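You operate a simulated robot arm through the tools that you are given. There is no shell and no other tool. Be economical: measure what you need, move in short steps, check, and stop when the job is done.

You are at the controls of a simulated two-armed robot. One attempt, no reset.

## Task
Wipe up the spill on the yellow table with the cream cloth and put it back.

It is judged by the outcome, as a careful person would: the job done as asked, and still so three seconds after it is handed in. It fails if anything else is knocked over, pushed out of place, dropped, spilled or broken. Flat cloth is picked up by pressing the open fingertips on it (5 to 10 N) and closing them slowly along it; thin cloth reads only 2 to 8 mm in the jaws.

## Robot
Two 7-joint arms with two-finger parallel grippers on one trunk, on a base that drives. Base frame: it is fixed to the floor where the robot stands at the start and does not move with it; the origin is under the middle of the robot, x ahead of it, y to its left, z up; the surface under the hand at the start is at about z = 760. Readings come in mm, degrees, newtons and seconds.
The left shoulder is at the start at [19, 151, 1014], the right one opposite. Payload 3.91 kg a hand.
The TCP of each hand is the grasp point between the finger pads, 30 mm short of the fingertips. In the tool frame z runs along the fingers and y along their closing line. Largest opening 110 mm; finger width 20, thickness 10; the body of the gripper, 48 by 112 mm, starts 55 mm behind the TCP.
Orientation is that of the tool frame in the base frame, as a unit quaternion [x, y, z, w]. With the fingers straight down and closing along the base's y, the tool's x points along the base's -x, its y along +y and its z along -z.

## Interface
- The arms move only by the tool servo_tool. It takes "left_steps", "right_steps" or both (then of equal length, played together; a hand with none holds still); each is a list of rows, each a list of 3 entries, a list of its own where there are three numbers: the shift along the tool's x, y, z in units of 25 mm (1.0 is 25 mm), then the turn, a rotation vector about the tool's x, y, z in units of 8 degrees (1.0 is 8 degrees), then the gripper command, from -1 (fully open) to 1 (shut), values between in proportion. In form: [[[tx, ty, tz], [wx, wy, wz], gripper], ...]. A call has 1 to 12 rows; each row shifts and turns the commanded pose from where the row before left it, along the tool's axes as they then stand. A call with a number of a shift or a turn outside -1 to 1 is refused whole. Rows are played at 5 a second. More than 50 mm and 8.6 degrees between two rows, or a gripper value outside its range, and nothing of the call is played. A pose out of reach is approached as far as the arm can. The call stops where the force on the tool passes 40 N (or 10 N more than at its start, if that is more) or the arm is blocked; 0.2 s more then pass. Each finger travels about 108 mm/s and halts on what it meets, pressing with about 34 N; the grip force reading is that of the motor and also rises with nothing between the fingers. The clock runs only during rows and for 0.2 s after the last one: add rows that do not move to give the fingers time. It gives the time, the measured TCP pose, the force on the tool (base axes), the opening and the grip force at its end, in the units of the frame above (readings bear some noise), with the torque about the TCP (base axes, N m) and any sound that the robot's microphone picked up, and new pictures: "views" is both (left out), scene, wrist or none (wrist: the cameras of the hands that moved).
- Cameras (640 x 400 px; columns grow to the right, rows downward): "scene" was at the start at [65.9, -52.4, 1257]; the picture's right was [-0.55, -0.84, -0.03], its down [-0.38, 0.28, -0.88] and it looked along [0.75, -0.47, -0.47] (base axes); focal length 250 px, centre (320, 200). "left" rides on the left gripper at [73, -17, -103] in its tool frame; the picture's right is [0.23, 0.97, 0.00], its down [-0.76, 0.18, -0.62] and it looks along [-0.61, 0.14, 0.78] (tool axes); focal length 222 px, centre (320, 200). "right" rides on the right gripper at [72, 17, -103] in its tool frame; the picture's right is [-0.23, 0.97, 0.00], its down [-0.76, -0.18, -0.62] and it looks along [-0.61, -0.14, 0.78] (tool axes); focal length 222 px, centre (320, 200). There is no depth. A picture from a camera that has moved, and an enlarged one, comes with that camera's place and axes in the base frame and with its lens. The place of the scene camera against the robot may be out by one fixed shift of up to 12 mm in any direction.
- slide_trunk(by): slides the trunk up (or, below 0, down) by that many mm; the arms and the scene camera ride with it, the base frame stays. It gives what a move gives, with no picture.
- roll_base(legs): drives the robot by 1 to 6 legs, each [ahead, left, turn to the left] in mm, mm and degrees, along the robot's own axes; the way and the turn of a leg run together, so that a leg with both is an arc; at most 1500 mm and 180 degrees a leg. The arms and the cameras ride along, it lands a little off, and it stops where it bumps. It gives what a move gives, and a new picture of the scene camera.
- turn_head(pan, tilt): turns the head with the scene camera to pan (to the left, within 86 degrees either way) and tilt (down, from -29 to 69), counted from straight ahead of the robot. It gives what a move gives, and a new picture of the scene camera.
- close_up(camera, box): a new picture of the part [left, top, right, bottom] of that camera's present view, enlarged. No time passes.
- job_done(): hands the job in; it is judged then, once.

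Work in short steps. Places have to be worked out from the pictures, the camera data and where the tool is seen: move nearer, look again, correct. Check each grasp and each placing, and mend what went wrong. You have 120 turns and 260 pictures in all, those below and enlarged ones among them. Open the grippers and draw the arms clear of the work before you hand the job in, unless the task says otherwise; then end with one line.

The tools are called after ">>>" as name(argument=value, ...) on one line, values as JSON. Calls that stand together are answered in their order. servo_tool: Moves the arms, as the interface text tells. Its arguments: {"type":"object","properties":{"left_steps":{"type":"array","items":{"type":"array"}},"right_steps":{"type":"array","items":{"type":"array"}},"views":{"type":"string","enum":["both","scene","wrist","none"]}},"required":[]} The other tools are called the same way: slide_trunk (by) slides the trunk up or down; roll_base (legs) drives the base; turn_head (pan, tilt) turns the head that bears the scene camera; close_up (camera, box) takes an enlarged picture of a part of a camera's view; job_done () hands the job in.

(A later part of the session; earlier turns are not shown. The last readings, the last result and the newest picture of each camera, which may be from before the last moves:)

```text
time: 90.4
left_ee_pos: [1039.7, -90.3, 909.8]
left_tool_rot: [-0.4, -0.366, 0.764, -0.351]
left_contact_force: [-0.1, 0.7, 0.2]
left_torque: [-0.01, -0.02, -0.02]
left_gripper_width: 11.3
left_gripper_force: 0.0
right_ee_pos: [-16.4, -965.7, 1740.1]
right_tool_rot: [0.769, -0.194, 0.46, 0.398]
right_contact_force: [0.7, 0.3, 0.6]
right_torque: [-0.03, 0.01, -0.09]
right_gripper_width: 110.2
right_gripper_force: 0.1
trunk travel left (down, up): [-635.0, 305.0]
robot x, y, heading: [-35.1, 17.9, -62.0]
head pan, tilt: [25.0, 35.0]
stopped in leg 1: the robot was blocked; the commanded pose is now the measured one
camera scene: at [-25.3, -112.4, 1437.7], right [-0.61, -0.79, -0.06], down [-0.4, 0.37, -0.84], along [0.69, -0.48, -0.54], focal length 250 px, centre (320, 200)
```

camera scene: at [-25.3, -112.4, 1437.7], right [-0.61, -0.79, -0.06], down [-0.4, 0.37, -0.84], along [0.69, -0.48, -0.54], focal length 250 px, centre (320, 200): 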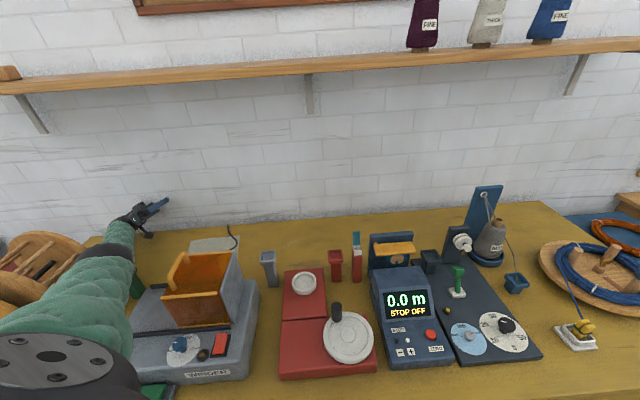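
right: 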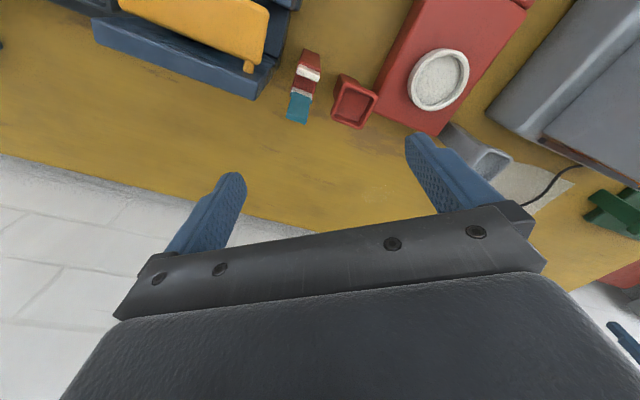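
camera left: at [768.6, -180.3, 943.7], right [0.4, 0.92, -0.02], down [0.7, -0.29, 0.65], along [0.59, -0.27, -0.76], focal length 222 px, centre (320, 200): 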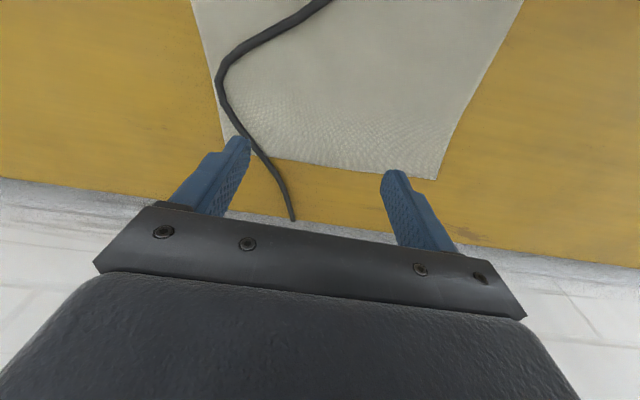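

Blocked again with the upper arm close to the winder; I'll try a back move with a left turn, which swings the arm off the winder.

>>> roll_base(legs=[[-120, -60, 10]])

>>> roll_base(legs=[[-120, -120, 0]])

```text
time: 91.1
left_ee_pos: [1042.9, -84.6, 920.9]
left_tool_rot: [-0.392, -0.343, 0.764, -0.38]
left_contact_force: [-0.2, 0.7, 0.4]
left_torque: [-0.01, 0.02, 0.04]
left_gripper_width: 11.1
left_gripper_force: 0.2
right_ee_pos: [-44.1, -969.3, 1742.6]
right_tool_rot: [0.768, -0.19, 0.435, 0.43]
right_contact_force: [0.0, 1.5, 0.1]
right_torque: [-0.03, 0.03, -0.09]
right_gripper_width: 110.1
right_gripper_force: 0.0
trunk travel left (down, up): [-635.0, 305.0]
robot x, y, heading: [-37.2, 12.7, -63.2]
head pan, tilt: [25.0, 35.0]
stopped in leg 1: the robot was blocked; the commanded pose is now the measured one
camera scene: at [-27.4, -115.8, 1436.5], right [-0.62, -0.78, -0.05], down [-0.4, 0.37, -0.84], along [0.68, -0.5, -0.55], focal length 250 px, centre (320, 200)
```

scene: 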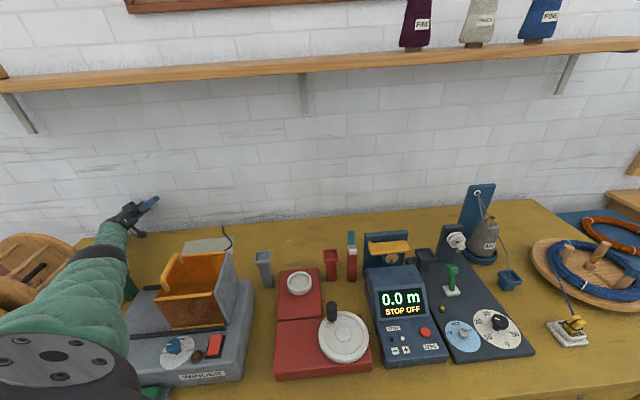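

```text
time: 91.8
left_ee_pos: [1048.7, -78.3, 918.0]
left_tool_rot: [-0.387, -0.334, 0.759, -0.403]
left_contact_force: [-0.5, -0.5, 0.0]
left_torque: [-0.03, -0.01, -0.01]
left_gripper_width: 11.2
left_gripper_force: 0.1
right_ee_pos: [-67.1, -967.7, 1743.2]
right_tool_rot: [0.768, -0.189, 0.409, 0.455]
right_contact_force: [1.0, 0.6, -0.3]
right_torque: [-0.02, 0.0, -0.04]
right_gripper_width: 109.9
right_gripper_force: 0.1
trunk travel left (down, up): [-635.0, 305.0]
robot x, y, heading: [-47.5, 4.2, -64.3]
head pan, tilt: [25.0, 35.0]
stopped in leg 1: the robot was blocked; the commanded pose is now the measured one
camera scene: at [-27.0, -118.1, 1435.4], right [-0.63, -0.77, -0.05], down [-0.4, 0.38, -0.83], along [0.66, -0.51, -0.55], focal length 250 px, centre (320, 200)
```

scene: 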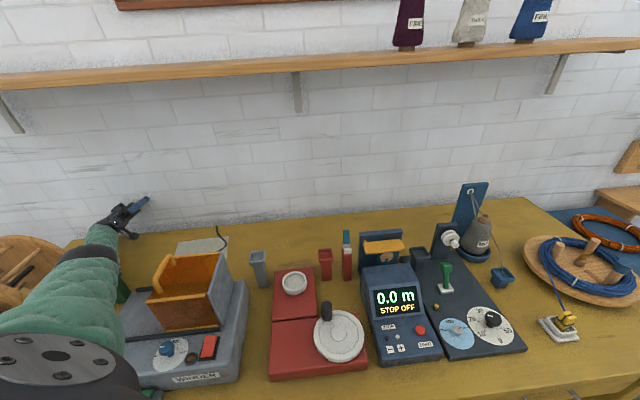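

It is inching back and the lean is easing. I'll repeat this diagonal, which is straight away from the table.

>>> roll_base(legs=[[-200, -200, 0]])

>>> roll_base(legs=[[-200, -200, 0]])

>>> roll_base(legs=[[-200, -200, 0]])

```text
time: 92.6
left_ee_pos: [1050.0, -80.9, 927.8]
left_tool_rot: [-0.369, -0.331, 0.761, -0.419]
left_contact_force: [0.2, 0.4, 2.2]
left_torque: [0.13, -0.08, -0.04]
left_gripper_width: 10.9
left_gripper_force: 0.0
right_ee_pos: [-110.5, -982.5, 1737.6]
right_tool_rot: [0.766, -0.198, 0.387, 0.473]
right_contact_force: [-1.2, 0.1, -1.4]
right_torque: [-0.07, -0.02, 0.06]
right_gripper_width: 110.0
right_gripper_force: 0.0
trunk travel left (down, up): [-635.0, 305.0]
robot x, y, heading: [-42.6, -3.2, -66.0]
head pan, tilt: [25.0, 35.0]
stopped in leg 1: the robot was blocked; the commanded pose is now the measured one
camera scene: at [-36.5, -134.1, 1435.4], right [-0.66, -0.75, -0.06], down [-0.38, 0.4, -0.83], along [0.65, -0.53, -0.55], focal length 250 px, centre (320, 200)
```

scene: 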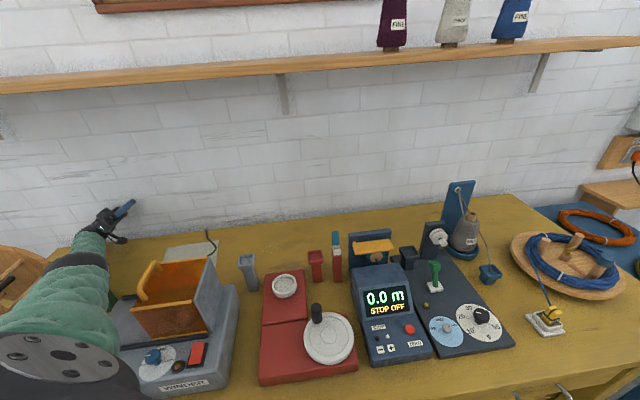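

```text
time: 93.3
left_ee_pos: [1058.9, -72.9, 934.1]
left_tool_rot: [-0.353, -0.313, 0.764, -0.439]
left_contact_force: [-0.6, 0.2, 1.7]
left_torque: [0.07, -0.04, -0.01]
left_gripper_width: 11.0
left_gripper_force: 0.1
right_ee_pos: [-123.6, -976.0, 1741.3]
right_tool_rot: [0.767, -0.196, 0.361, 0.492]
right_contact_force: [0.0, 0.5, -0.5]
right_torque: [-0.01, 0.02, -0.03]
right_gripper_width: 110.0
right_gripper_force: 0.1
trunk travel left (down, up): [-635.0, 305.0]
robot x, y, heading: [-41.8, -7.5, -67.1]
head pan, tilt: [25.0, 35.0]
stopped in leg 1: the robot was blocked; the commanded pose is now the measured one
camera scene: at [-31.5, -134.1, 1435.5], right [-0.67, -0.74, -0.05], down [-0.38, 0.4, -0.83], along [0.64, -0.54, -0.55], focal length 250 px, centre (320, 200)
```

scene: 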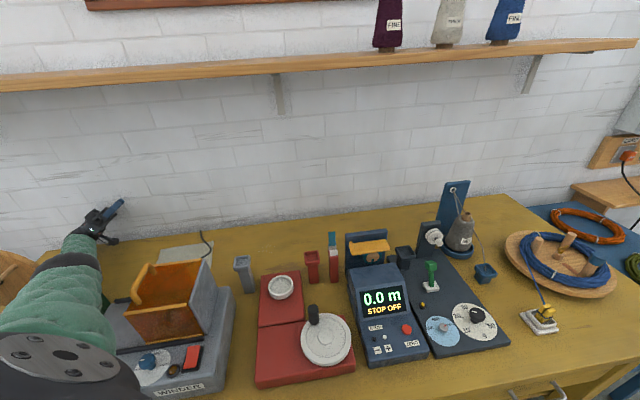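

```text
time: 94.0
left_ee_pos: [1068.2, -62.0, 935.5]
left_tool_rot: [-0.338, -0.313, 0.763, -0.453]
left_contact_force: [0.2, -0.4, 1.3]
left_torque: [0.08, -0.05, 0.01]
left_gripper_width: 11.0
left_gripper_force: 0.0
right_ee_pos: [-135.5, -982.8, 1735.7]
right_tool_rot: [0.771, -0.198, 0.339, 0.501]
right_contact_force: [-0.1, -0.6, -1.9]
right_torque: [-0.06, -0.04, -0.01]
right_gripper_width: 110.1
right_gripper_force: 0.0
trunk travel left (down, up): [-635.0, 305.0]
robot x, y, heading: [-45.7, -14.5, -68.1]
head pan, tilt: [25.0, 35.0]
stopped in leg 1: the robot was blocked; the commanded pose is now the measured one
camera scene: at [-27.6, -144.1, 1434.1], right [-0.69, -0.73, -0.05], down [-0.38, 0.41, -0.83], along [0.62, -0.55, -0.55], focal length 250 px, centre (320, 200)
```

scene: 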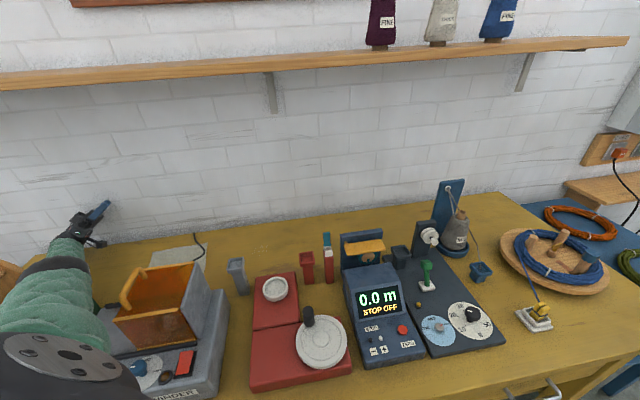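

The hand is free but over-stretched; I'll pull it straight toward the shoulder and up.

>>> servo_tool(left_steps=[[[-0.17, -1, 0.49], [0, 0, 0], 0.8], [[-0.17, -1, 0.49], [0, 0, 0], 0.8], [[-0.17, -1, 0.49], [0, 0, 0], 0.8]], views="none")

>>> servo_tool(left_steps=[[[-0.17, -1, 0.49], [0, 0, 0], 0.8], [[-0.17, -1, 0.49], [0, 0, 0], 0.8], [[-0.17, -1, 0.49], [0, 0, 0], 0.8]], views="none")

>>> turn_head(pan=55, tilt=45)

```text
time: 94.3
left_ee_pos: [1075.0, -56.3, 915.8]
left_tool_rot: [-0.32, -0.313, 0.767, -0.459]
left_contact_force: [-82.9, 8.2, 20.5]
left_torque: [0.92, 0.63, 3.37]
left_gripper_width: 10.8
left_gripper_force: 0.0
left hand out of reach, approached as far as the arm can: row 1
right_ee_pos: [-134.6, -966.6, 1740.7]
right_tool_rot: [0.769, -0.198, 0.328, 0.512]
right_contact_force: [-1.1, 0.3, 0.6]
right_torque: [0.02, -0.04, 0.03]
right_gripper_width: 109.9
right_gripper_force: 0.0
trunk travel left (down, up): [-635.0, 305.0]
robot x, y, heading: [-43.9, -20.7, -68.7]
head pan, tilt: [25.0, 35.0]
stopped in row 1 (left hand): the force on the tool passed its limit at 71 N (the readings are from after the stop); the commanded pose is now the measured one
```

```text
time: 94.6
left_ee_pos: [1075.6, -49.5, 965.1]
left_tool_rot: [-0.359, -0.294, 0.744, -0.481]
left_contact_force: [-152.4, 244.1, 12.0]
left_torque: [14.48, 7.31, 15.97]
left_gripper_width: 10.9
left_gripper_force: 0.2
right_ee_pos: [-128.4, -973.3, 1733.6]
right_tool_rot: [0.774, -0.19, 0.327, 0.508]
right_contact_force: [0.8, 1.5, -0.4]
right_torque: [-0.04, 0.03, -0.16]
right_gripper_width: 110.4
right_gripper_force: 0.1
trunk travel left (down, up): [-635.0, 305.0]
robot x, y, heading: [-52.5, -11.1, -67.9]
head pan, tilt: [25.0, 35.0]
stopped in row 1 (left hand): the arm was blocked; the commanded pose is now the measured one
```

```text
time: 95.6
left_ee_pos: [1075.3, -51.0, 964.7]
left_tool_rot: [-0.362, -0.298, 0.743, -0.478]
left_contact_force: [-161.4, 173.9, -20.5]
left_torque: [9.52, 10.29, 12.07]
left_gripper_width: 11.1
left_gripper_force: 0.0
right_ee_pos: [-127.3, -976.3, 1733.7]
right_tool_rot: [0.774, -0.19, 0.326, 0.508]
right_contact_force: [1.1, 0.2, -0.6]
right_torque: [0.0, 0.02, 0.02]
right_gripper_width: 110.2
right_gripper_force: 0.1
trunk travel left (down, up): [-635.0, 305.0]
robot x, y, heading: [-50.3, -14.5, -67.7]
head pan, tilt: [55.0, 45.0]
camera scene: at [-12.9, -100.8, 1416.6], right [-0.22, -0.98, -0.03], down [-0.66, 0.17, -0.74], along [0.72, -0.14, -0.68], focal length 250 px, centre (320, 200)
```

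scene: 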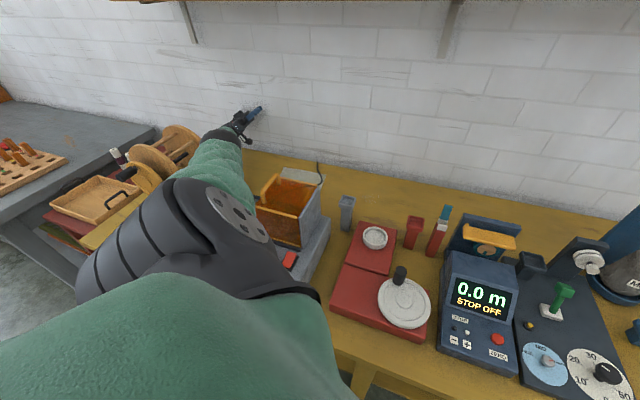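

The hand has risen and the wall pushes us away from the table, which helps. Drive straight away from the table again.

>>> roll_base(legs=[[-250, -170, 0]])

>>> roll_base(legs=[[-250, -170, 0]])

```text
time: 96.3
left_ee_pos: [1075.7, -50.6, 922.7]
left_tool_rot: [-0.334, -0.299, 0.758, -0.474]
left_contact_force: [0.8, 0.1, 0.0]
left_torque: [0.02, 0.01, -0.01]
left_gripper_width: 10.8
left_gripper_force: 0.0
right_ee_pos: [-125.0, -962.2, 1745.6]
right_tool_rot: [0.775, -0.189, 0.307, 0.52]
right_contact_force: [-0.3, 0.4, -0.2]
right_torque: [-0.02, -0.01, -0.04]
right_gripper_width: 110.1
right_gripper_force: 0.1
trunk travel left (down, up): [-635.0, 305.0]
robot x, y, heading: [-53.4, -19.1, -68.5]
head pan, tilt: [55.0, 45.0]
stopped in leg 1: the force on the tool passed its limit at 274 N (the readings are from after the stop); the commanded pose is now the measured one
camera scene: at [-0.8, -93.7, 1417.7], right [-0.24, -0.97, -0.02], down [-0.66, 0.17, -0.73], along [0.71, -0.16, -0.69], focal length 250 px, centre (320, 200)
```

scene: 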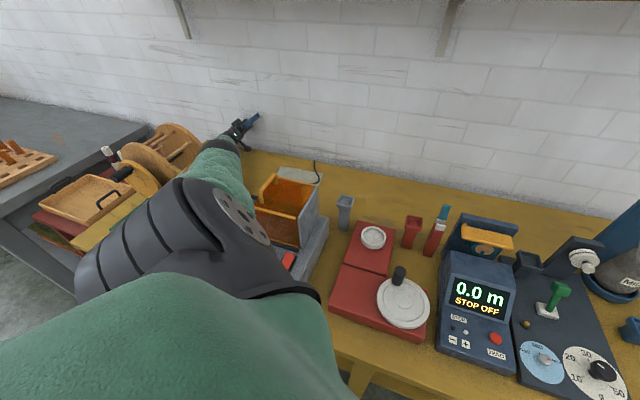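

```text
time: 97.2
left_ee_pos: [1073.4, -54.0, 931.3]
left_tool_rot: [-0.34, -0.293, 0.758, -0.473]
left_contact_force: [-46.6, 26.4, -15.9]
left_torque: [1.3, 3.68, 1.86]
left_gripper_width: 10.9
left_gripper_force: 0.0
right_ee_pos: [-151.1, -944.2, 1748.4]
right_tool_rot: [0.773, -0.195, 0.294, 0.527]
right_contact_force: [0.8, 1.0, 0.2]
right_torque: [0.0, 0.03, 0.02]
right_gripper_width: 110.2
right_gripper_force: 0.0
trunk travel left (down, up): [-635.0, 305.0]
robot x, y, heading: [-74.4, -9.0, -70.2]
head pan, tilt: [55.0, 45.0]
stopped in leg 1: the force on the tool passed its limit at 171 N (the readings are from after the stop); the commanded pose is now the measured one
camera scene: at [-6.1, -81.8, 1412.3], right [-0.26, -0.97, -0.01], down [-0.67, 0.19, -0.72], along [0.7, -0.18, -0.69], focal length 250 px, centre (320, 200)
```

scene: 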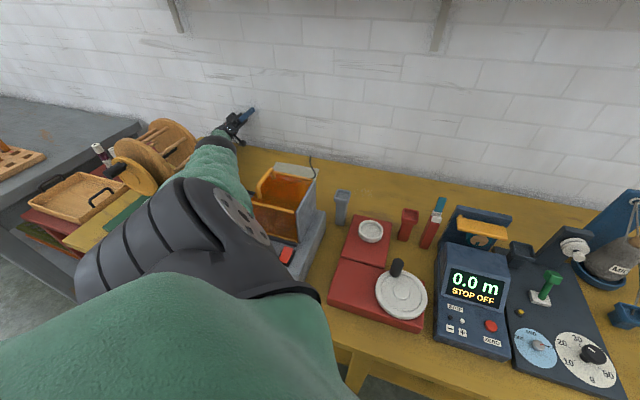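

It's moving away and nearly upright. Continue.

>>> roll_base(legs=[[-250, -180, 0]])

>>> roll_base(legs=[[-250, -180, 0]])

```text
time: 97.9
left_ee_pos: [1073.0, -53.2, 930.0]
left_tool_rot: [-0.34, -0.294, 0.759, -0.472]
left_contact_force: [-74.9, 30.7, -29.8]
left_torque: [1.55, 6.05, 2.37]
left_gripper_width: 11.1
left_gripper_force: 0.0
right_ee_pos: [-153.6, -943.5, 1747.6]
right_tool_rot: [0.774, -0.195, 0.289, 0.529]
right_contact_force: [0.6, -0.1, -0.2]
right_torque: [0.02, 0.03, 0.0]
right_gripper_width: 110.2
right_gripper_force: 0.1
trunk travel left (down, up): [-635.0, 305.0]
robot x, y, heading: [-81.7, -14.0, -70.5]
head pan, tilt: [55.0, 45.0]
stopped in leg 1: the force on the tool passed its limit at 83 N (the readings are from after the stop); the commanded pose is now the measured one
camera scene: at [-6.0, -81.5, 1411.4], right [-0.27, -0.96, -0.01], down [-0.67, 0.19, -0.72], along [0.69, -0.19, -0.7], focal length 250 px, centre (320, 200)
```

scene: 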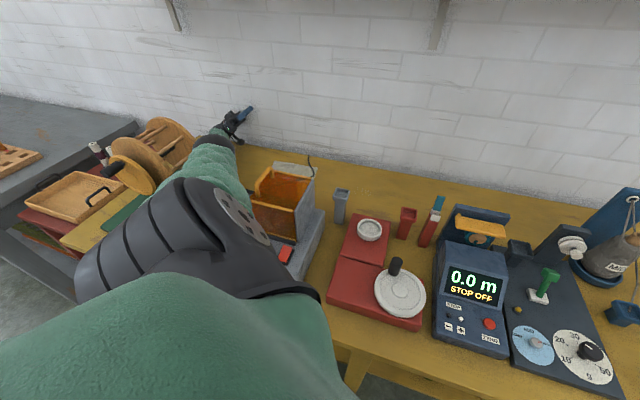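

```text
time: 98.6
left_ee_pos: [1074.6, -53.3, 931.9]
left_tool_rot: [-0.342, -0.295, 0.759, -0.47]
left_contact_force: [-76.3, 28.5, -20.4]
left_torque: [1.5, 5.62, 2.27]
left_gripper_width: 10.9
left_gripper_force: 0.1
right_ee_pos: [-153.8, -944.2, 1746.6]
right_tool_rot: [0.775, -0.195, 0.286, 0.529]
right_contact_force: [0.7, 0.1, 0.0]
right_torque: [-0.01, 0.01, 0.0]
right_gripper_width: 110.1
right_gripper_force: 0.1
trunk travel left (down, up): [-635.0, 305.0]
robot x, y, heading: [-86.0, -16.9, -70.7]
head pan, tilt: [55.0, 45.0]
stopped in leg 1: the force on the tool passed its limit at 113 N (the readings are from after the stop); the commanded pose is now the measured one
camera scene: at [-5.8, -82.0, 1410.3], right [-0.27, -0.96, -0.01], down [-0.67, 0.19, -0.72], along [0.69, -0.19, -0.7], focal length 250 px, centre (320, 200)
```

scene: 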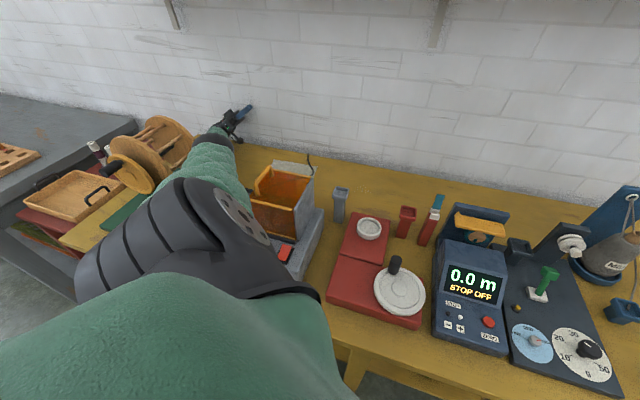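

Upright and stable now, with only the wall pushing on the hand. I'll retract the left hand toward the shoulder.

>>> servo_tool(left_steps=[[[0.02, -0.9, 0.32], [0, 0, 0], 0.8], [[0.02, -0.9, 0.32], [0, 0, 0], 0.8], [[0.02, -0.9, 0.32], [0, 0, 0], 0.8], [[0.02, -0.9, 0.32], [0, 0, 0], 0.8], [[0.02, -0.9, 0.32], [0, 0, 0], 0.8], [[0.02, -0.9, 0.32], [0, 0, 0], 0.8]], views="none")

>>> roll_base(legs=[[-250, -180, 0]])

```text
time: 98.9
left_ee_pos: [1073.3, -54.4, 932.4]
left_tool_rot: [-0.344, -0.297, 0.761, -0.464]
left_contact_force: [-74.5, 58.0, -13.5]
left_torque: [3.37, 4.89, 3.99]
left_gripper_width: 10.8
left_gripper_force: 0.0
right_ee_pos: [-155.1, -944.3, 1746.9]
right_tool_rot: [0.774, -0.195, 0.286, 0.53]
right_contact_force: [-0.1, 0.6, -0.2]
right_torque: [-0.01, -0.01, 0.01]
right_gripper_width: 110.3
right_gripper_force: 0.0
trunk travel left (down, up): [-635.0, 305.0]
robot x, y, heading: [-86.3, -13.3, -70.6]
head pan, tilt: [55.0, 45.0]
stopped in row 1 (left hand): the force on the tool passed its limit at 476 N (the readings are from after the stop); the commanded pose is now the measured one
```

```text
time: 99.6
left_ee_pos: [1072.9, -55.3, 934.2]
left_tool_rot: [-0.344, -0.296, 0.761, -0.464]
left_contact_force: [-65.9, 60.7, -13.1]
left_torque: [3.1, 4.44, 4.14]
left_gripper_width: 10.8
left_gripper_force: 0.1
right_ee_pos: [-156.2, -944.2, 1746.9]
right_tool_rot: [0.774, -0.196, 0.285, 0.531]
right_contact_force: [0.5, -0.2, 0.3]
right_torque: [0.04, 0.0, 0.02]
right_gripper_width: 109.9
right_gripper_force: 0.1
trunk travel left (down, up): [-635.0, 305.0]
robot x, y, heading: [-89.0, -13.5, -70.9]
head pan, tilt: [55.0, 45.0]
stopped in leg 1: the force on the tool passed its limit at 120 N (the readings are from after the stop); the commanded pose is now the measured one
camera scene: at [-6.0, -81.5, 1410.3], right [-0.27, -0.96, -0.01], down [-0.67, 0.19, -0.71], along [0.69, -0.19, -0.7], focal length 250 px, centre (320, 200)
```

scene: 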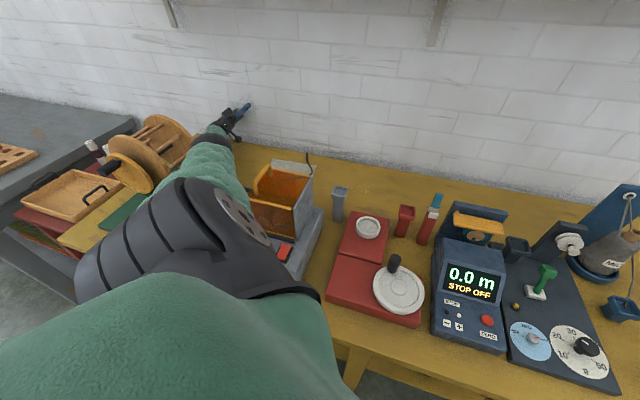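

Turning left swings this hand off the wall, so I'll combine the back move with a left turn.

>>> roll_base(legs=[[0, 0, 6]])

>>> roll_base(legs=[[-200, -150, 5]])

```text
time: 101.1
left_ee_pos: [1080.5, -45.8, 931.7]
left_tool_rot: [-0.337, -0.302, 0.755, -0.475]
left_contact_force: [-86.2, 81.8, -7.9]
left_torque: [4.69, 5.58, 5.43]
left_gripper_width: 10.8
left_gripper_force: 0.0
right_ee_pos: [-121.4, -971.3, 1748.4]
right_tool_rot: [0.777, -0.185, 0.293, 0.526]
right_contact_force: [-0.2, 0.5, 0.2]
right_torque: [0.03, -0.03, 0.02]
right_gripper_width: 109.9
right_gripper_force: 0.1
trunk travel left (down, up): [-635.0, 305.0]
robot x, y, heading: [-85.9, -37.5, -69.0]
head pan, tilt: [55.0, 45.0]
stopped in leg 1: the force on the tool passed its limit at 107 N (the readings are from after the stop); the commanded pose is now the measured one
camera scene: at [2.6, -105.0, 1411.0], right [-0.24, -0.97, -0.01], down [-0.68, 0.18, -0.71], along [0.69, -0.17, -0.7], focal length 250 px, centre (320, 200)
```

scene: 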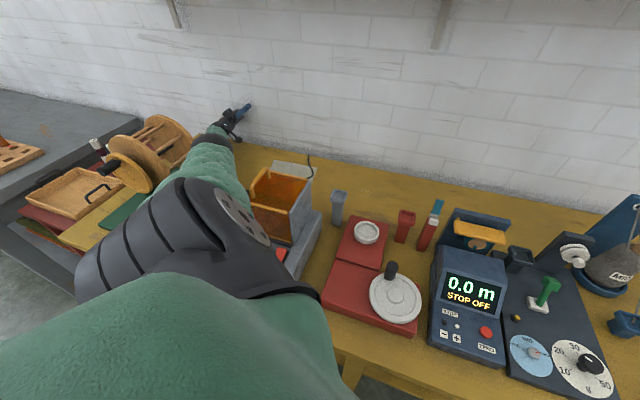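

```text
time: 101.7
left_ee_pos: [1079.7, -46.7, 931.9]
left_tool_rot: [-0.337, -0.302, 0.756, -0.474]
left_contact_force: [-81.2, 65.5, -10.7]
left_torque: [3.73, 5.43, 4.45]
left_gripper_width: 11.1
left_gripper_force: 0.0
right_ee_pos: [-123.3, -970.2, 1747.2]
right_tool_rot: [0.777, -0.184, 0.291, 0.527]
right_contact_force: [-0.3, 0.5, -0.6]
right_torque: [0.0, -0.01, 0.0]
right_gripper_width: 110.0
right_gripper_force: 0.1
trunk travel left (down, up): [-635.0, 305.0]
robot x, y, heading: [-85.0, -37.0, -69.1]
head pan, tilt: [55.0, 45.0]
stopped in leg 1: the robot was blocked; the commanded pose is now the measured one
camera scene: at [2.4, -104.6, 1410.4], right [-0.25, -0.97, -0.01], down [-0.68, 0.18, -0.71], along [0.69, -0.17, -0.7], focal length 250 px, centre (320, 200)
```

scene: 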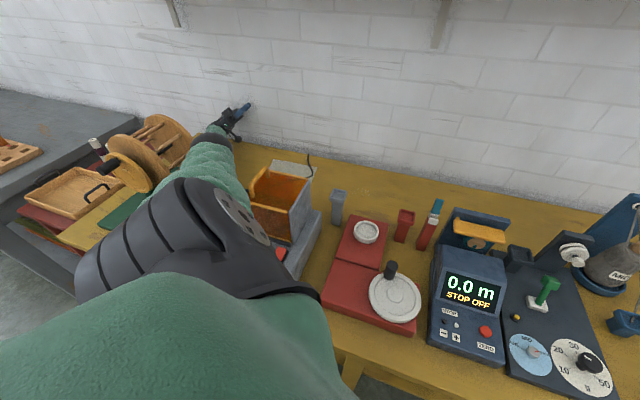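

The forearm lies low between winder and reel; now that we're upright, I'll lift the trunk to bring it out vertically.

>>> slide_trunk(by=150)

>>> slide_trunk(by=150)

>>> slide_trunk(by=150)

```text
time: 102.4
left_ee_pos: [1080.3, -49.2, 934.8]
left_tool_rot: [-0.326, -0.307, 0.761, -0.469]
left_contact_force: [-44.3, 34.6, 3.8]
left_torque: [0.77, 1.65, 3.36]
left_gripper_width: 11.1
left_gripper_force: 0.0
right_ee_pos: [-111.8, -967.5, 1776.7]
right_tool_rot: [0.778, -0.181, 0.29, 0.528]
right_contact_force: [-0.6, -0.2, -0.7]
right_torque: [-0.01, 0.05, 0.0]
right_gripper_width: 110.0
right_gripper_force: 0.0
trunk travel left (down, up): [-662.0, 278.0]
robot x, y, heading: [-82.7, -37.2, -69.1]
head pan, tilt: [55.0, 45.0]
stopped: the force on the tool passed its limit at 132 N (the readings are from after the stop); the commanded pose is now the measured one
```

```text
time: 102.9
left_ee_pos: [1080.1, -48.9, 937.6]
left_tool_rot: [-0.321, -0.312, 0.763, -0.466]
left_contact_force: [-0.8, -0.6, 0.5]
left_torque: [-0.04, 0.04, -0.05]
left_gripper_width: 11.2
left_gripper_force: 0.0
right_ee_pos: [-107.5, -966.7, 1790.9]
right_tool_rot: [0.778, -0.181, 0.288, 0.529]
right_contact_force: [-0.6, 0.0, -0.6]
right_torque: [0.01, -0.03, 0.02]
right_gripper_width: 109.9
right_gripper_force: 0.0
trunk travel left (down, up): [-675.0, 265.0]
robot x, y, heading: [-88.1, -35.6, -69.0]
head pan, tilt: [55.0, 45.0]
stopped: the force on the tool passed its limit at 78 N (the readings are from after the stop); the commanded pose is now the measured one
```

```text
time: 104.7
left_ee_pos: [1079.4, -47.1, 1087.1]
left_tool_rot: [-0.323, -0.311, 0.763, -0.465]
left_contact_force: [1.1, 0.1, -0.8]
left_torque: [0.0, 0.01, -0.01]
left_gripper_width: 10.6
left_gripper_force: 0.0
right_ee_pos: [-107.9, -965.4, 1940.8]
right_tool_rot: [0.778, -0.179, 0.289, 0.528]
right_contact_force: [-0.1, 0.1, 0.6]
right_torque: [-0.01, -0.01, -0.01]
right_gripper_width: 110.2
right_gripper_force: 0.2
trunk travel left (down, up): [-825.0, 115.0]
robot x, y, heading: [-88.8, -37.6, -68.8]
head pan, tilt: [55.0, 45.0]
```

Freed: the trunk rose fully and both hands read zero force. Now back straight away from the table.

>>> roll_base(legs=[[-246, -172, 0]])

```text
time: 106.7
left_ee_pos: [885.7, -52.5, 1090.7]
left_tool_rot: [-0.347, -0.284, 0.797, -0.406]
left_contact_force: [-0.3, 1.1, 0.3]
left_torque: [0.01, -0.02, 0.02]
left_gripper_width: 11.1
left_gripper_force: 0.1
right_ee_pos: [-431.1, -773.2, 1938.9]
right_tool_rot: [0.76, -0.241, 0.245, 0.551]
right_contact_force: [0.2, 0.0, 0.5]
right_torque: [-0.02, -0.02, 0.02]
right_gripper_width: 110.3
right_gripper_force: 0.0
trunk travel left (down, up): [-825.0, 115.0]
robot x, y, heading: [-262.2, 141.2, -77.8]
head pan, tilt: [55.0, 45.0]
stopped in leg 1: the robot was blocked; the commanded pose is now the measured one
camera scene: at [-177.3, 62.8, 1599.6], right [-0.39, -0.92, 0.0], down [-0.65, 0.28, -0.71], along [0.65, -0.28, -0.71], focal length 250 px, centre (320, 200)
```

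scene: 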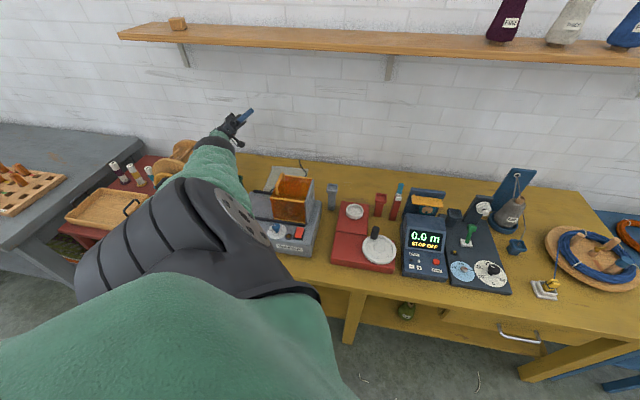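

Well back now, though the forearm may be brushing the reel. I'll raise the trunk more before continuing.

>>> slide_trunk(by=110)

>>> roll_base(legs=[[-120, -150, 0]])

```text
time: 108.1
left_ee_pos: [886.7, -49.9, 1198.7]
left_tool_rot: [-0.345, -0.286, 0.796, -0.406]
left_contact_force: [0.3, -0.4, -0.1]
left_torque: [0.01, -0.03, 0.0]
left_gripper_width: 11.2
left_gripper_force: 0.1
right_ee_pos: [-427.7, -773.8, 2048.4]
right_tool_rot: [0.762, -0.24, 0.246, 0.549]
right_contact_force: [0.0, 0.3, -0.2]
right_torque: [0.01, 0.01, -0.02]
right_gripper_width: 109.8
right_gripper_force: 0.1
trunk travel left (down, up): [-935.0, 5.0]
robot x, y, heading: [-267.9, 141.6, -78.0]
head pan, tilt: [55.0, 45.0]
```

```text
time: 109.7
left_ee_pos: [718.9, 40.8, 1194.2]
left_tool_rot: [-0.344, -0.288, 0.795, -0.408]
left_contact_force: [-0.5, -0.5, -0.8]
left_torque: [-0.01, -0.02, -0.04]
left_gripper_width: 11.0
left_gripper_force: 0.1
right_ee_pos: [-590.2, -690.3, 2048.6]
right_tool_rot: [0.763, -0.238, 0.246, 0.548]
right_contact_force: [0.1, -0.2, 0.1]
right_torque: [0.02, 0.02, -0.02]
right_gripper_width: 110.2
right_gripper_force: 0.0
trunk travel left (down, up): [-935.0, 5.0]
robot x, y, heading: [-438.1, 229.1, -77.7]
head pan, tilt: [55.0, 45.0]
camera scene: at [-343.7, 149.1, 1709.3], right [-0.39, -0.92, 0.0], down [-0.65, 0.27, -0.7], along [0.65, -0.27, -0.71], focal length 250 px, centre (320, 200)
```

scene: 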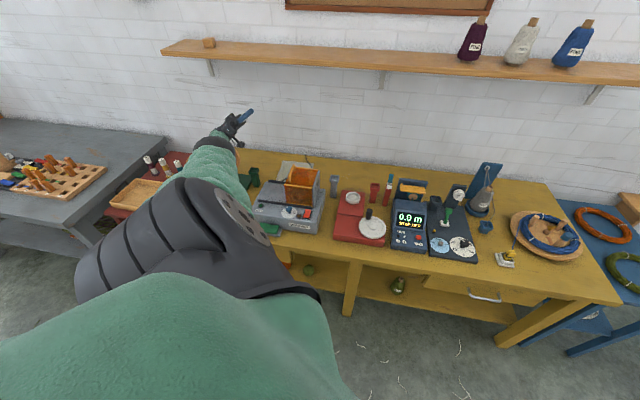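

Recovered completely, and everything on the table is standing. I'll step further back and square up to the table before re-posing the arms.

>>> roll_base(legs=[[-150, -150, 0], [0, 0, 43.8]])

```text
time: 113.4
left_ee_pos: [344.6, 1002.2, 1199.8]
left_tool_rot: [0.215, 0.394, -0.587, 0.674]
left_contact_force: [-0.8, 0.4, 0.5]
left_torque: [-0.02, -0.02, -0.01]
left_gripper_width: 10.9
left_gripper_force: 0.1
right_ee_pos: [-101.4, -428.5, 2049.7]
right_tool_rot: [0.796, 0.062, 0.434, 0.417]
right_contact_force: [-0.1, -0.7, 0.9]
right_torque: [-0.03, -0.01, 0.0]
right_gripper_width: 110.2
right_gripper_force: 0.0
trunk travel left (down, up): [-935.0, 5.0]
robot x, y, heading: [-622.2, 342.8, -33.9]
head pan, tilt: [55.0, 45.0]
camera scene: at [-496.8, 347.8, 1709.8], right [0.36, -0.93, 0.0], down [-0.66, -0.25, -0.71], along [0.66, 0.25, -0.71], focal length 250 px, centre (320, 200)
```

scene: 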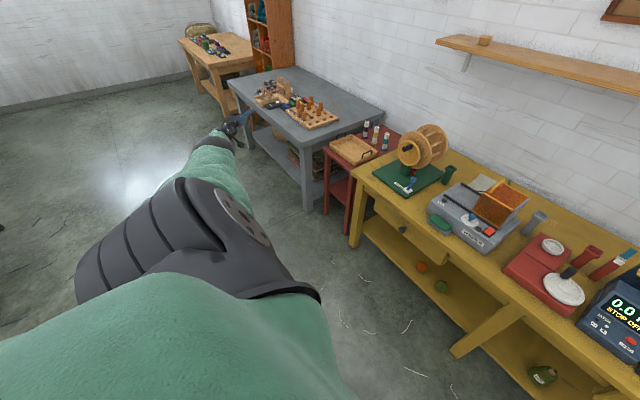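

All clear. I'll swing the left hand inward (toward the robot's centre line) and retract the right hand.

>>> servo_tool(left_steps=[[[0.7, -0.98, 0.63], [0, 0, 0], -1], [[0.7, -0.98, 0.63], [0, 0, 0], -1], [[0.7, -0.98, 0.63], [0, 0, 0], -1], [[0.7, -0.98, 0.63], [0, 0, 0], -1], [[0.7, -0.98, 0.63], [0, 0, 0], -1], [[0.7, -0.98, 0.63], [0, 0, 0], -1], [[0.7, -0.98, 0.63], [0, 0, 0], -1], [[0.7, -0.98, 0.63], [0, 0, 0], -1], [[0.7, -0.98, 0.63], [0, 0, 0], -1], [[0.7, -0.98, 0.63], [0, 0, 0], -1], [[0.7, -0.98, 0.63], [0, 0, 0], -1], [[0.7, -0.98, 0.63], [0, 0, 0], -1]], right_steps=[[[-0.25, -0.14, -0.95], [0, 0, 0], -1], [[-0.25, -0.14, -0.95], [0, 0, 0], -1], [[-0.25, -0.14, -0.95], [0, 0, 0], -1], [[-0.25, -0.14, -0.95], [0, 0, 0], -1], [[-0.25, -0.14, -0.95], [0, 0, 0], -1], [[-0.25, -0.14, -0.95], [0, 0, 0], -1], [[-0.25, -0.14, -0.95], [0, 0, 0], -1], [[-0.25, -0.14, -0.95], [0, 0, 0], -1], [[-0.25, -0.14, -0.95], [0, 0, 0], -1], [[-0.25, -0.14, -0.95], [0, 0, 0], -1], [[0, 0, 0], [0, 0, 0], -1], [[0, 0, 0], [0, 0, 0], -1]], views="none")

>>> turn_head(pan=0, tilt=40)

```text
time: 116.0
left_ee_pos: [115.3, 666.2, 1199.5]
left_tool_rot: [0.215, 0.394, -0.587, 0.674]
left_contact_force: [-0.4, -0.2, -0.6]
left_torque: [0.0, -0.03, -0.03]
left_gripper_width: 110.1
left_gripper_force: 0.1
right_ee_pos: [-314.9, -320.3, 2071.5]
right_tool_rot: [0.797, 0.064, 0.434, 0.416]
right_contact_force: [0.1, 0.3, -0.1]
right_torque: [0.0, -0.01, 0.01]
right_gripper_width: 110.0
right_gripper_force: 0.1
right hand out of reach, approached as far as the arm can: row 1, 2, 3, 6
trunk travel left (down, up): [-935.0, 5.0]
robot x, y, heading: [-615.7, 344.6, -34.0]
head pan, tilt: [55.0, 45.0]
```

```text
time: 117.2
left_ee_pos: [115.9, 666.8, 1199.3]
left_tool_rot: [0.213, 0.393, -0.587, 0.675]
left_contact_force: [0.9, 0.7, 0.0]
left_torque: [-0.01, -0.04, 0.02]
left_gripper_width: 109.9
left_gripper_force: 0.1
right_ee_pos: [-315.3, -317.6, 2073.6]
right_tool_rot: [0.797, 0.063, 0.434, 0.416]
right_contact_force: [0.0, -0.2, 0.8]
right_torque: [0.02, 0.03, 0.01]
right_gripper_width: 109.9
right_gripper_force: 0.1
trunk travel left (down, up): [-935.0, 5.0]
robot x, y, heading: [-618.3, 341.7, -34.1]
head pan, tilt: [0.0, 40.0]
camera scene: at [-502.6, 270.9, 1717.0], right [-0.56, -0.83, 0.0], down [-0.53, 0.36, -0.77], along [0.63, -0.43, -0.64], focal length 250 px, centre (320, 200)
```

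scene: 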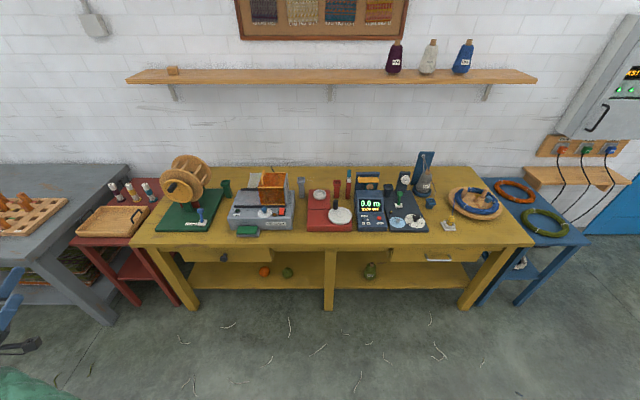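

Works well. I'll check the table items for any displacement in an enlarged view.

>>> close_up(camera="scene", box=[130, 140, 370, 290])

```text
2.67 times, centred on (250, 215) of scene
camera zoom: at [-502.6, 270.9, 1717.0], right [-0.56, -0.83, 0.0], down [-0.53, 0.36, -0.77], along [0.63, -0.43, -0.64], focal length 668 px, centre (507, 160)
```

zoom: 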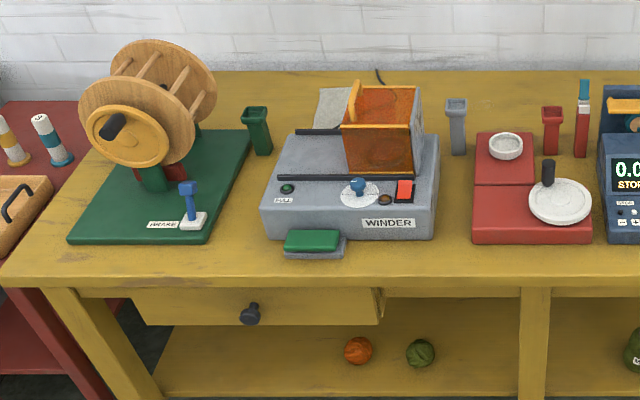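

Everything is in place. I'll continue swinging the left hand in and turn it to fingers-down.

>>> servo_tool(left_steps=[[[0.7, -0.98, 0.63], [0, 0, 0], -1], [[0.7, -0.98, 0.63], [0, 0, 0], -1], [[0.7, -0.98, 0.63], [0, 0, 0], -1], [[0.7, -0.98, 0.63], [0, 0, 0], -1], [[0.7, -0.98, 0.63], [0, 0, 0], -1], [[0.7, -0.98, 0.63], [0, 0, 0], -1], [[0.7, -0.98, 0.63], [0, 0, 0], -1], [[0.7, -0.98, 0.63], [0, 0, 0], -1], [[0.7, -0.98, 0.63], [0, 0, 0], -1], [[0.7, -0.98, 0.63], [0, 0, 0], -1], [[0.7, -0.98, 0.63], [0, 0, 0], -1], [[0, 0, 0], [0, 0, 0], -1]], views="none")

>>> servo_tool(left_steps=[[[0, 0, 0], [-0.405, 0.908, -0.101], -1], [[0, 0, 0], [-0.405, 0.908, -0.101], -1], [[0, 0, 0], [-0.405, 0.908, -0.101], -1], [[0, 0, 0], [-0.405, 0.908, -0.101], -1], [[0, 0, 0], [-0.405, 0.908, -0.101], -1], [[0, 0, 0], [-0.405, 0.908, -0.101], -1], [[0, 0, 0], [-0.405, 0.908, -0.101], -1], [[0, 0, 0], [-0.405, 0.908, -0.101], -1], [[0, 0, 0], [-0.405, 0.908, -0.101], -1], [[0, 0, 0], [-0.405, 0.908, -0.101], -1], [[0, 0, 0], [-0.405, 0.908, -0.101], -1], [[0, 0, 0], [0, 0, 0], -1]], views="none")

>>> servo_tool(left_steps=[[[0, 0, 0], [-0.405, 0.908, -0.101], -1], [[0, 0, 0], [-0.405, 0.908, -0.101], -1], [[0, 0, 0], [-0.405, 0.908, -0.101], -1], [[0, 0, 0], [-0.405, 0.908, -0.101], -1], [[0, 0, 0], [-0.405, 0.908, -0.101], -1], [[0, 0, 0], [0, 0, 0], -1], [[0, 0, 0], [0, 0, 0], -1]], views="none")

```text
time: 119.1
left_ee_pos: [-13.9, 461.6, 1237.4]
left_tool_rot: [0.291, 0.39, -0.554, 0.675]
left_contact_force: [0.3, 0.3, 0.5]
left_torque: [-0.02, 0.01, -0.01]
left_gripper_width: 110.0
left_gripper_force: 0.0
right_ee_pos: [-316.3, -318.8, 2073.7]
right_tool_rot: [0.797, 0.064, 0.433, 0.416]
right_contact_force: [-0.2, 0.7, -0.9]
right_torque: [-0.02, 0.0, 0.01]
right_gripper_width: 110.0
right_gripper_force: 0.0
trunk travel left (down, up): [-935.0, 5.0]
robot x, y, heading: [-619.0, 345.3, -34.2]
head pan, tilt: [0.0, 40.0]
stopped in row 9 (left hand): the arm was blocked; the commanded pose is now the measured one
```

```text
time: 121.7
left_ee_pos: [22.9, 470.9, 1218.3]
left_tool_rot: [0.341, 0.883, -0.155, 0.283]
left_contact_force: [-0.1, 0.2, -0.6]
left_torque: [0.04, 0.01, 0.01]
left_gripper_width: 110.2
left_gripper_force: 0.0
left hand out of reach, approached as far as the arm can: row 7, 8, 9, 10, 11
right_ee_pos: [-315.3, -318.3, 2073.9]
right_tool_rot: [0.796, 0.063, 0.434, 0.417]
right_contact_force: [0.3, 0.3, 0.8]
right_torque: [-0.01, 0.0, 0.01]
right_gripper_width: 109.9
right_gripper_force: 0.2
trunk travel left (down, up): [-935.0, 5.0]
robot x, y, heading: [-617.9, 342.0, -34.3]
head pan, tilt: [0.0, 40.0]
```

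```text
time: 123.3
left_ee_pos: [22.9, 471.0, 1221.2]
left_tool_rot: [0.298, 0.951, 0.073, 0.035]
left_contact_force: [-0.5, -0.6, 0.4]
left_torque: [0.03, -0.02, -0.02]
left_gripper_width: 110.1
left_gripper_force: 0.1
right_ee_pos: [-315.1, -317.6, 2073.8]
right_tool_rot: [0.796, 0.064, 0.434, 0.417]
right_contact_force: [0.0, -0.6, -0.9]
right_torque: [0.0, 0.03, -0.02]
right_gripper_width: 110.0
right_gripper_force: 0.0
trunk travel left (down, up): [-935.0, 5.0]
robot x, y, heading: [-619.6, 342.6, -34.3]
head pan, tilt: [0.0, 40.0]
```

Almost there. I'll remove the residual tilt and bring the hand in front of the left shoulder.

>>> servo_tool(left_steps=[[[-0.55, -1, 0], [0.58, 0.09, 0], -1], [[-0.55, -1, 0], [0.58, 0.09, 0], -1], [[-0.55, -1, 0], [0, 0, 0], -1], [[-0.55, -1, 0], [0, 0, 0], -1], [[-0.55, -1, 0], [0, 0, 0], -1], [[-0.55, -1, 0], [0, 0, 0], -1], [[-0.55, -1, 0], [0, 0, 0], -1], [[-0.55, -1, 0], [0, 0, 0], -1], [[-0.55, -1, 0], [0, 0, 0], -1], [[-0.55, -1, 0], [0, 0, 0], -1], [[-0.55, -1, 0], [0, 0, 0], -1], [[-0.55, -1, 0], [0, 0, 0], -1]], views="none")

>>> slide_trunk(by=-150)

>>> turn_head(pan=5, tilt=45)

```text
time: 125.9
left_ee_pos: [-11.6, 130.9, 1210.2]
left_tool_rot: [0.3, 0.954, 0.0, -0.002]
left_contact_force: [0.3, 0.0, 0.1]
left_torque: [0.03, 0.04, 0.04]
left_gripper_width: 109.9
left_gripper_force: 0.0
right_ee_pos: [-314.2, -319.5, 2072.6]
right_tool_rot: [0.797, 0.064, 0.434, 0.416]
right_contact_force: [0.0, -0.9, 0.3]
right_torque: [0.04, -0.01, 0.05]
right_gripper_width: 110.1
right_gripper_force: 0.2
trunk travel left (down, up): [-935.0, 5.0]
robot x, y, heading: [-616.8, 342.8, -33.8]
head pan, tilt: [0.0, 40.0]
```

```text
time: 127.6
left_ee_pos: [-12.5, 131.4, 1062.5]
left_tool_rot: [0.299, 0.954, -0.001, -0.003]
left_contact_force: [0.3, 0.0, 0.6]
left_torque: [0.0, 0.03, -0.03]
left_gripper_width: 110.0
left_gripper_force: 0.0
right_ee_pos: [-314.1, -318.6, 1921.7]
right_tool_rot: [0.797, 0.064, 0.433, 0.417]
right_contact_force: [0.3, 0.2, 0.8]
right_torque: [0.0, -0.01, -0.01]
right_gripper_width: 110.0
right_gripper_force: 0.0
trunk travel left (down, up): [-785.0, 155.0]
robot x, y, heading: [-616.8, 342.4, -34.4]
head pan, tilt: [0.0, 40.0]
```

```text
time: 128.3
left_ee_pos: [-10.9, 132.5, 1062.3]
left_tool_rot: [0.299, 0.954, -0.001, -0.004]
left_contact_force: [-0.3, 1.3, 0.3]
left_torque: [0.02, -0.02, -0.01]
left_gripper_width: 110.0
left_gripper_force: 0.1
right_ee_pos: [-315.0, -319.3, 1923.4]
right_tool_rot: [0.796, 0.063, 0.433, 0.417]
right_contact_force: [-0.2, 0.2, 0.6]
right_torque: [0.02, -0.01, 0.04]
right_gripper_width: 109.9
right_gripper_force: 0.0
trunk travel left (down, up): [-785.0, 155.0]
robot x, y, heading: [-617.4, 345.5, -33.9]
head pan, tilt: [5.0, 45.0]
camera scene: at [-501.8, 279.1, 1559.8], right [-0.49, -0.87, 0.0], down [-0.62, 0.34, -0.71], along [0.62, -0.34, -0.71], focal length 250 px, centre (320, 200)
```

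scene: 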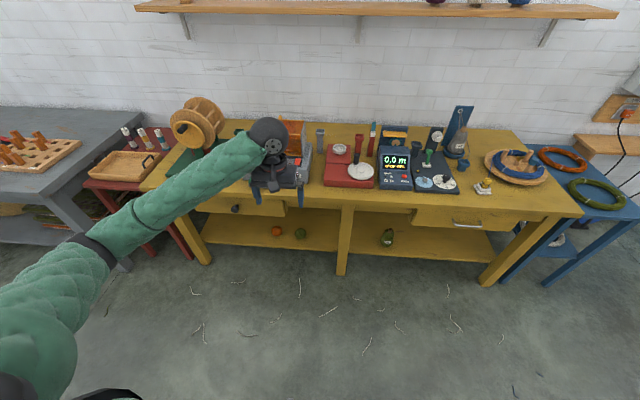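

Stance good. I'll shift the hand 70 mm left and up a bit, then drive in to stand slightly further right and farther from the table than before.

>>> servo_tool(left_steps=[[[0, 0.95, -0.5], [0, 0, 0], -1], [[0, 0.95, -0.5], [0, 0, 0], -1], [[0, 0.9, -0.3], [0, 0, 0], -1], [[0, 0, 0], [0, 0, 0], -1]], views="none")

>>> roll_base(legs=[[0, 180, 0], [500, 0, 0]])

>>> roll_base(legs=[[105, 0, 0]])

```text
time: 129.3
left_ee_pos: [30.4, 190.1, 1094.2]
left_tool_rot: [0.299, 0.954, 0.0, -0.003]
left_contact_force: [0.1, 0.3, -0.7]
left_torque: [0.0, -0.02, 0.01]
left_gripper_width: 110.2
left_gripper_force: 0.1
right_ee_pos: [-314.4, -317.5, 1924.4]
right_tool_rot: [0.797, 0.065, 0.434, 0.416]
right_contact_force: [0.3, 0.1, 0.3]
right_torque: [-0.01, 0.0, 0.01]
right_gripper_width: 110.1
right_gripper_force: 0.1
trunk travel left (down, up): [-785.0, 155.0]
robot x, y, heading: [-619.6, 346.5, -34.1]
head pan, tilt: [5.0, 45.0]
```

```text
time: 133.3
left_ee_pos: [545.8, 60.4, 1094.5]
left_tool_rot: [0.295, 0.955, 0.001, -0.001]
left_contact_force: [0.5, -0.7, 0.4]
left_torque: [0.0, -0.02, 0.02]
left_gripper_width: 110.2
left_gripper_force: 0.0
right_ee_pos: [203.8, -448.5, 1923.5]
right_tool_rot: [0.796, 0.066, 0.435, 0.415]
right_contact_force: [0.9, -1.5, -0.1]
right_torque: [-0.03, 0.01, 0.0]
right_gripper_width: 110.3
right_gripper_force: 0.1
trunk travel left (down, up): [-785.0, 155.0]
robot x, y, heading: [-100.0, 209.3, -33.4]
head pan, tilt: [5.0, 45.0]
camera scene: at [14.2, 147.2, 1559.8], right [-0.48, -0.88, 0.0], down [-0.62, 0.34, -0.71], along [0.62, -0.34, -0.71], focal length 250 px, centre (320, 200)
```

scene: 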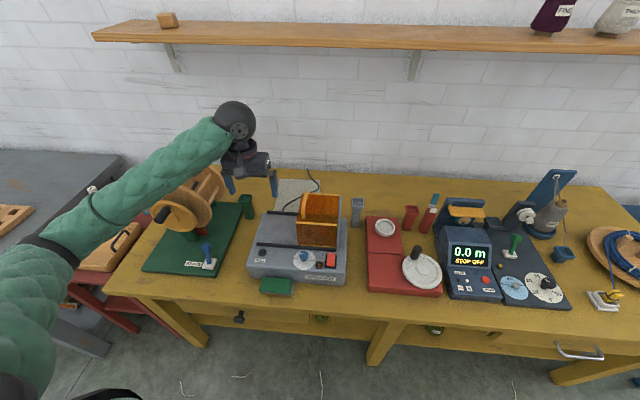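

```text
time: 134.5
left_ee_pos: [631.4, 6.3, 1094.4]
left_tool_rot: [0.295, 0.955, 0.0, -0.002]
left_contact_force: [1.1, 1.4, 0.2]
left_torque: [0.01, 0.0, 0.0]
left_gripper_width: 110.1
left_gripper_force: 0.0
right_ee_pos: [291.0, -504.2, 1924.3]
right_tool_rot: [0.797, 0.067, 0.435, 0.414]
right_contact_force: [0.0, -0.7, -0.8]
right_torque: [-0.03, -0.02, 0.01]
right_gripper_width: 110.3
right_gripper_force: 0.1
trunk travel left (down, up): [-785.0, 155.0]
robot x, y, heading: [-16.4, 153.1, -33.7]
head pan, tilt: [5.0, 45.0]
camera scene: at [99.0, 90.7, 1559.8], right [-0.48, -0.88, 0.0], down [-0.62, 0.34, -0.71], along [0.62, -0.34, -0.71], focal length 250 px, centre (320, 200)
```

scene: 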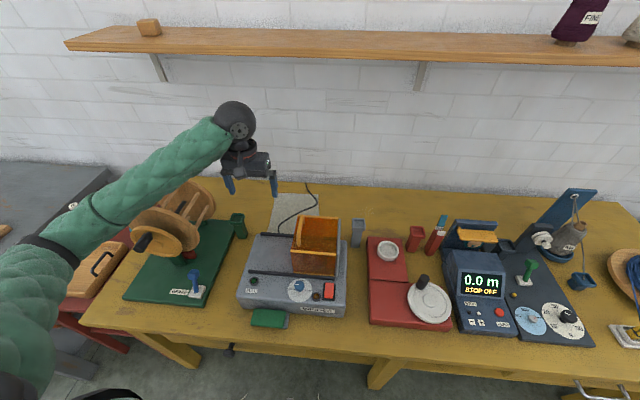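

Stable and upright, with the forearm clear of reel and box by my estimate. I'll extend and descend to ~60 mm above the cloth with partly open fingers.

>>> servo_tool(left_steps=[[[-0.8, -0.02, 0.6], [0, 0, 0], -0.3], [[-0.8, -0.02, 0.8], [0, 0, 0], -0.3], [[-0.8, -0.02, 0.9], [0, 0, 0], -0.3], [[-0.8, -0.02, 0.95], [0, 0, 0], -0.3], [[-0.8, -0.02, 0.95], [0, 0, 0], -0.3], [[-0.8, -0.02, 0.95], [0, 0, 0], -0.3], [[-0.8, -0.02, 0.95], [0, 0, 0], -0.3], [[-0.8, -0.02, 0.95], [0, 0, 0], -0.3], [[-0.8, -0.02, 0.95], [0, 0, 0], -0.3], [[-0.5, -0.02, 0.95], [0, 0, 0], -0.3], [[0, 0, 0], [0, 0, 0], -0.3]], views="both")

```text
time: 136.9
left_ee_pos: [765.3, -109.2, 881.9]
left_tool_rot: [0.295, 0.956, 0.004, 0.005]
left_contact_force: [0.3, -0.8, -0.2]
left_torque: [0.04, -0.01, -0.04]
left_gripper_width: 71.6
left_gripper_force: 0.0
right_ee_pos: [258.2, -513.6, 1925.6]
right_tool_rot: [0.793, 0.064, 0.444, 0.412]
right_contact_force: [0.1, -0.6, 0.7]
right_torque: [-0.02, -0.01, 0.04]
right_gripper_width: 110.0
right_gripper_force: 0.0
trunk travel left (down, up): [-785.0, 155.0]
robot x, y, heading: [-24.0, 153.9, -33.2]
head pan, tilt: [5.0, 45.0]
camera scene: at [68.4, 81.5, 1561.1], right [-0.47, -0.88, -0.01], down [-0.61, 0.34, -0.72], along [0.63, -0.33, -0.7], focal length 250 px, centre (320, 200)
camera left: at [692.9, -83.1, 985.1], right [0.36, 0.93, 0.01], down [0.72, -0.29, 0.63], along [0.59, -0.22, -0.78], focal length 222 px, centre (320, 200)
```

scene: 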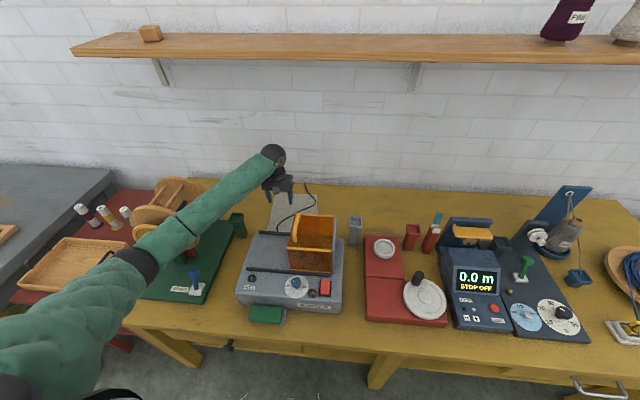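
left: 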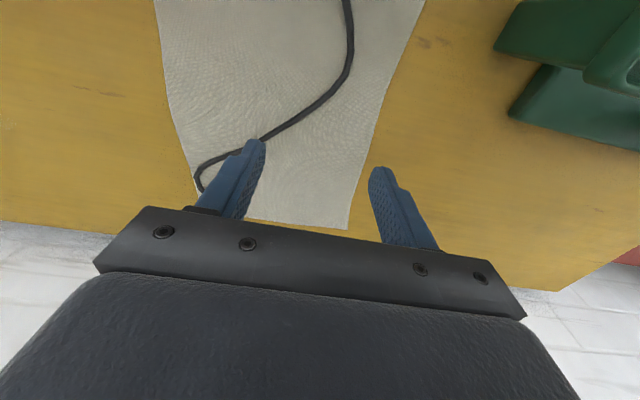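

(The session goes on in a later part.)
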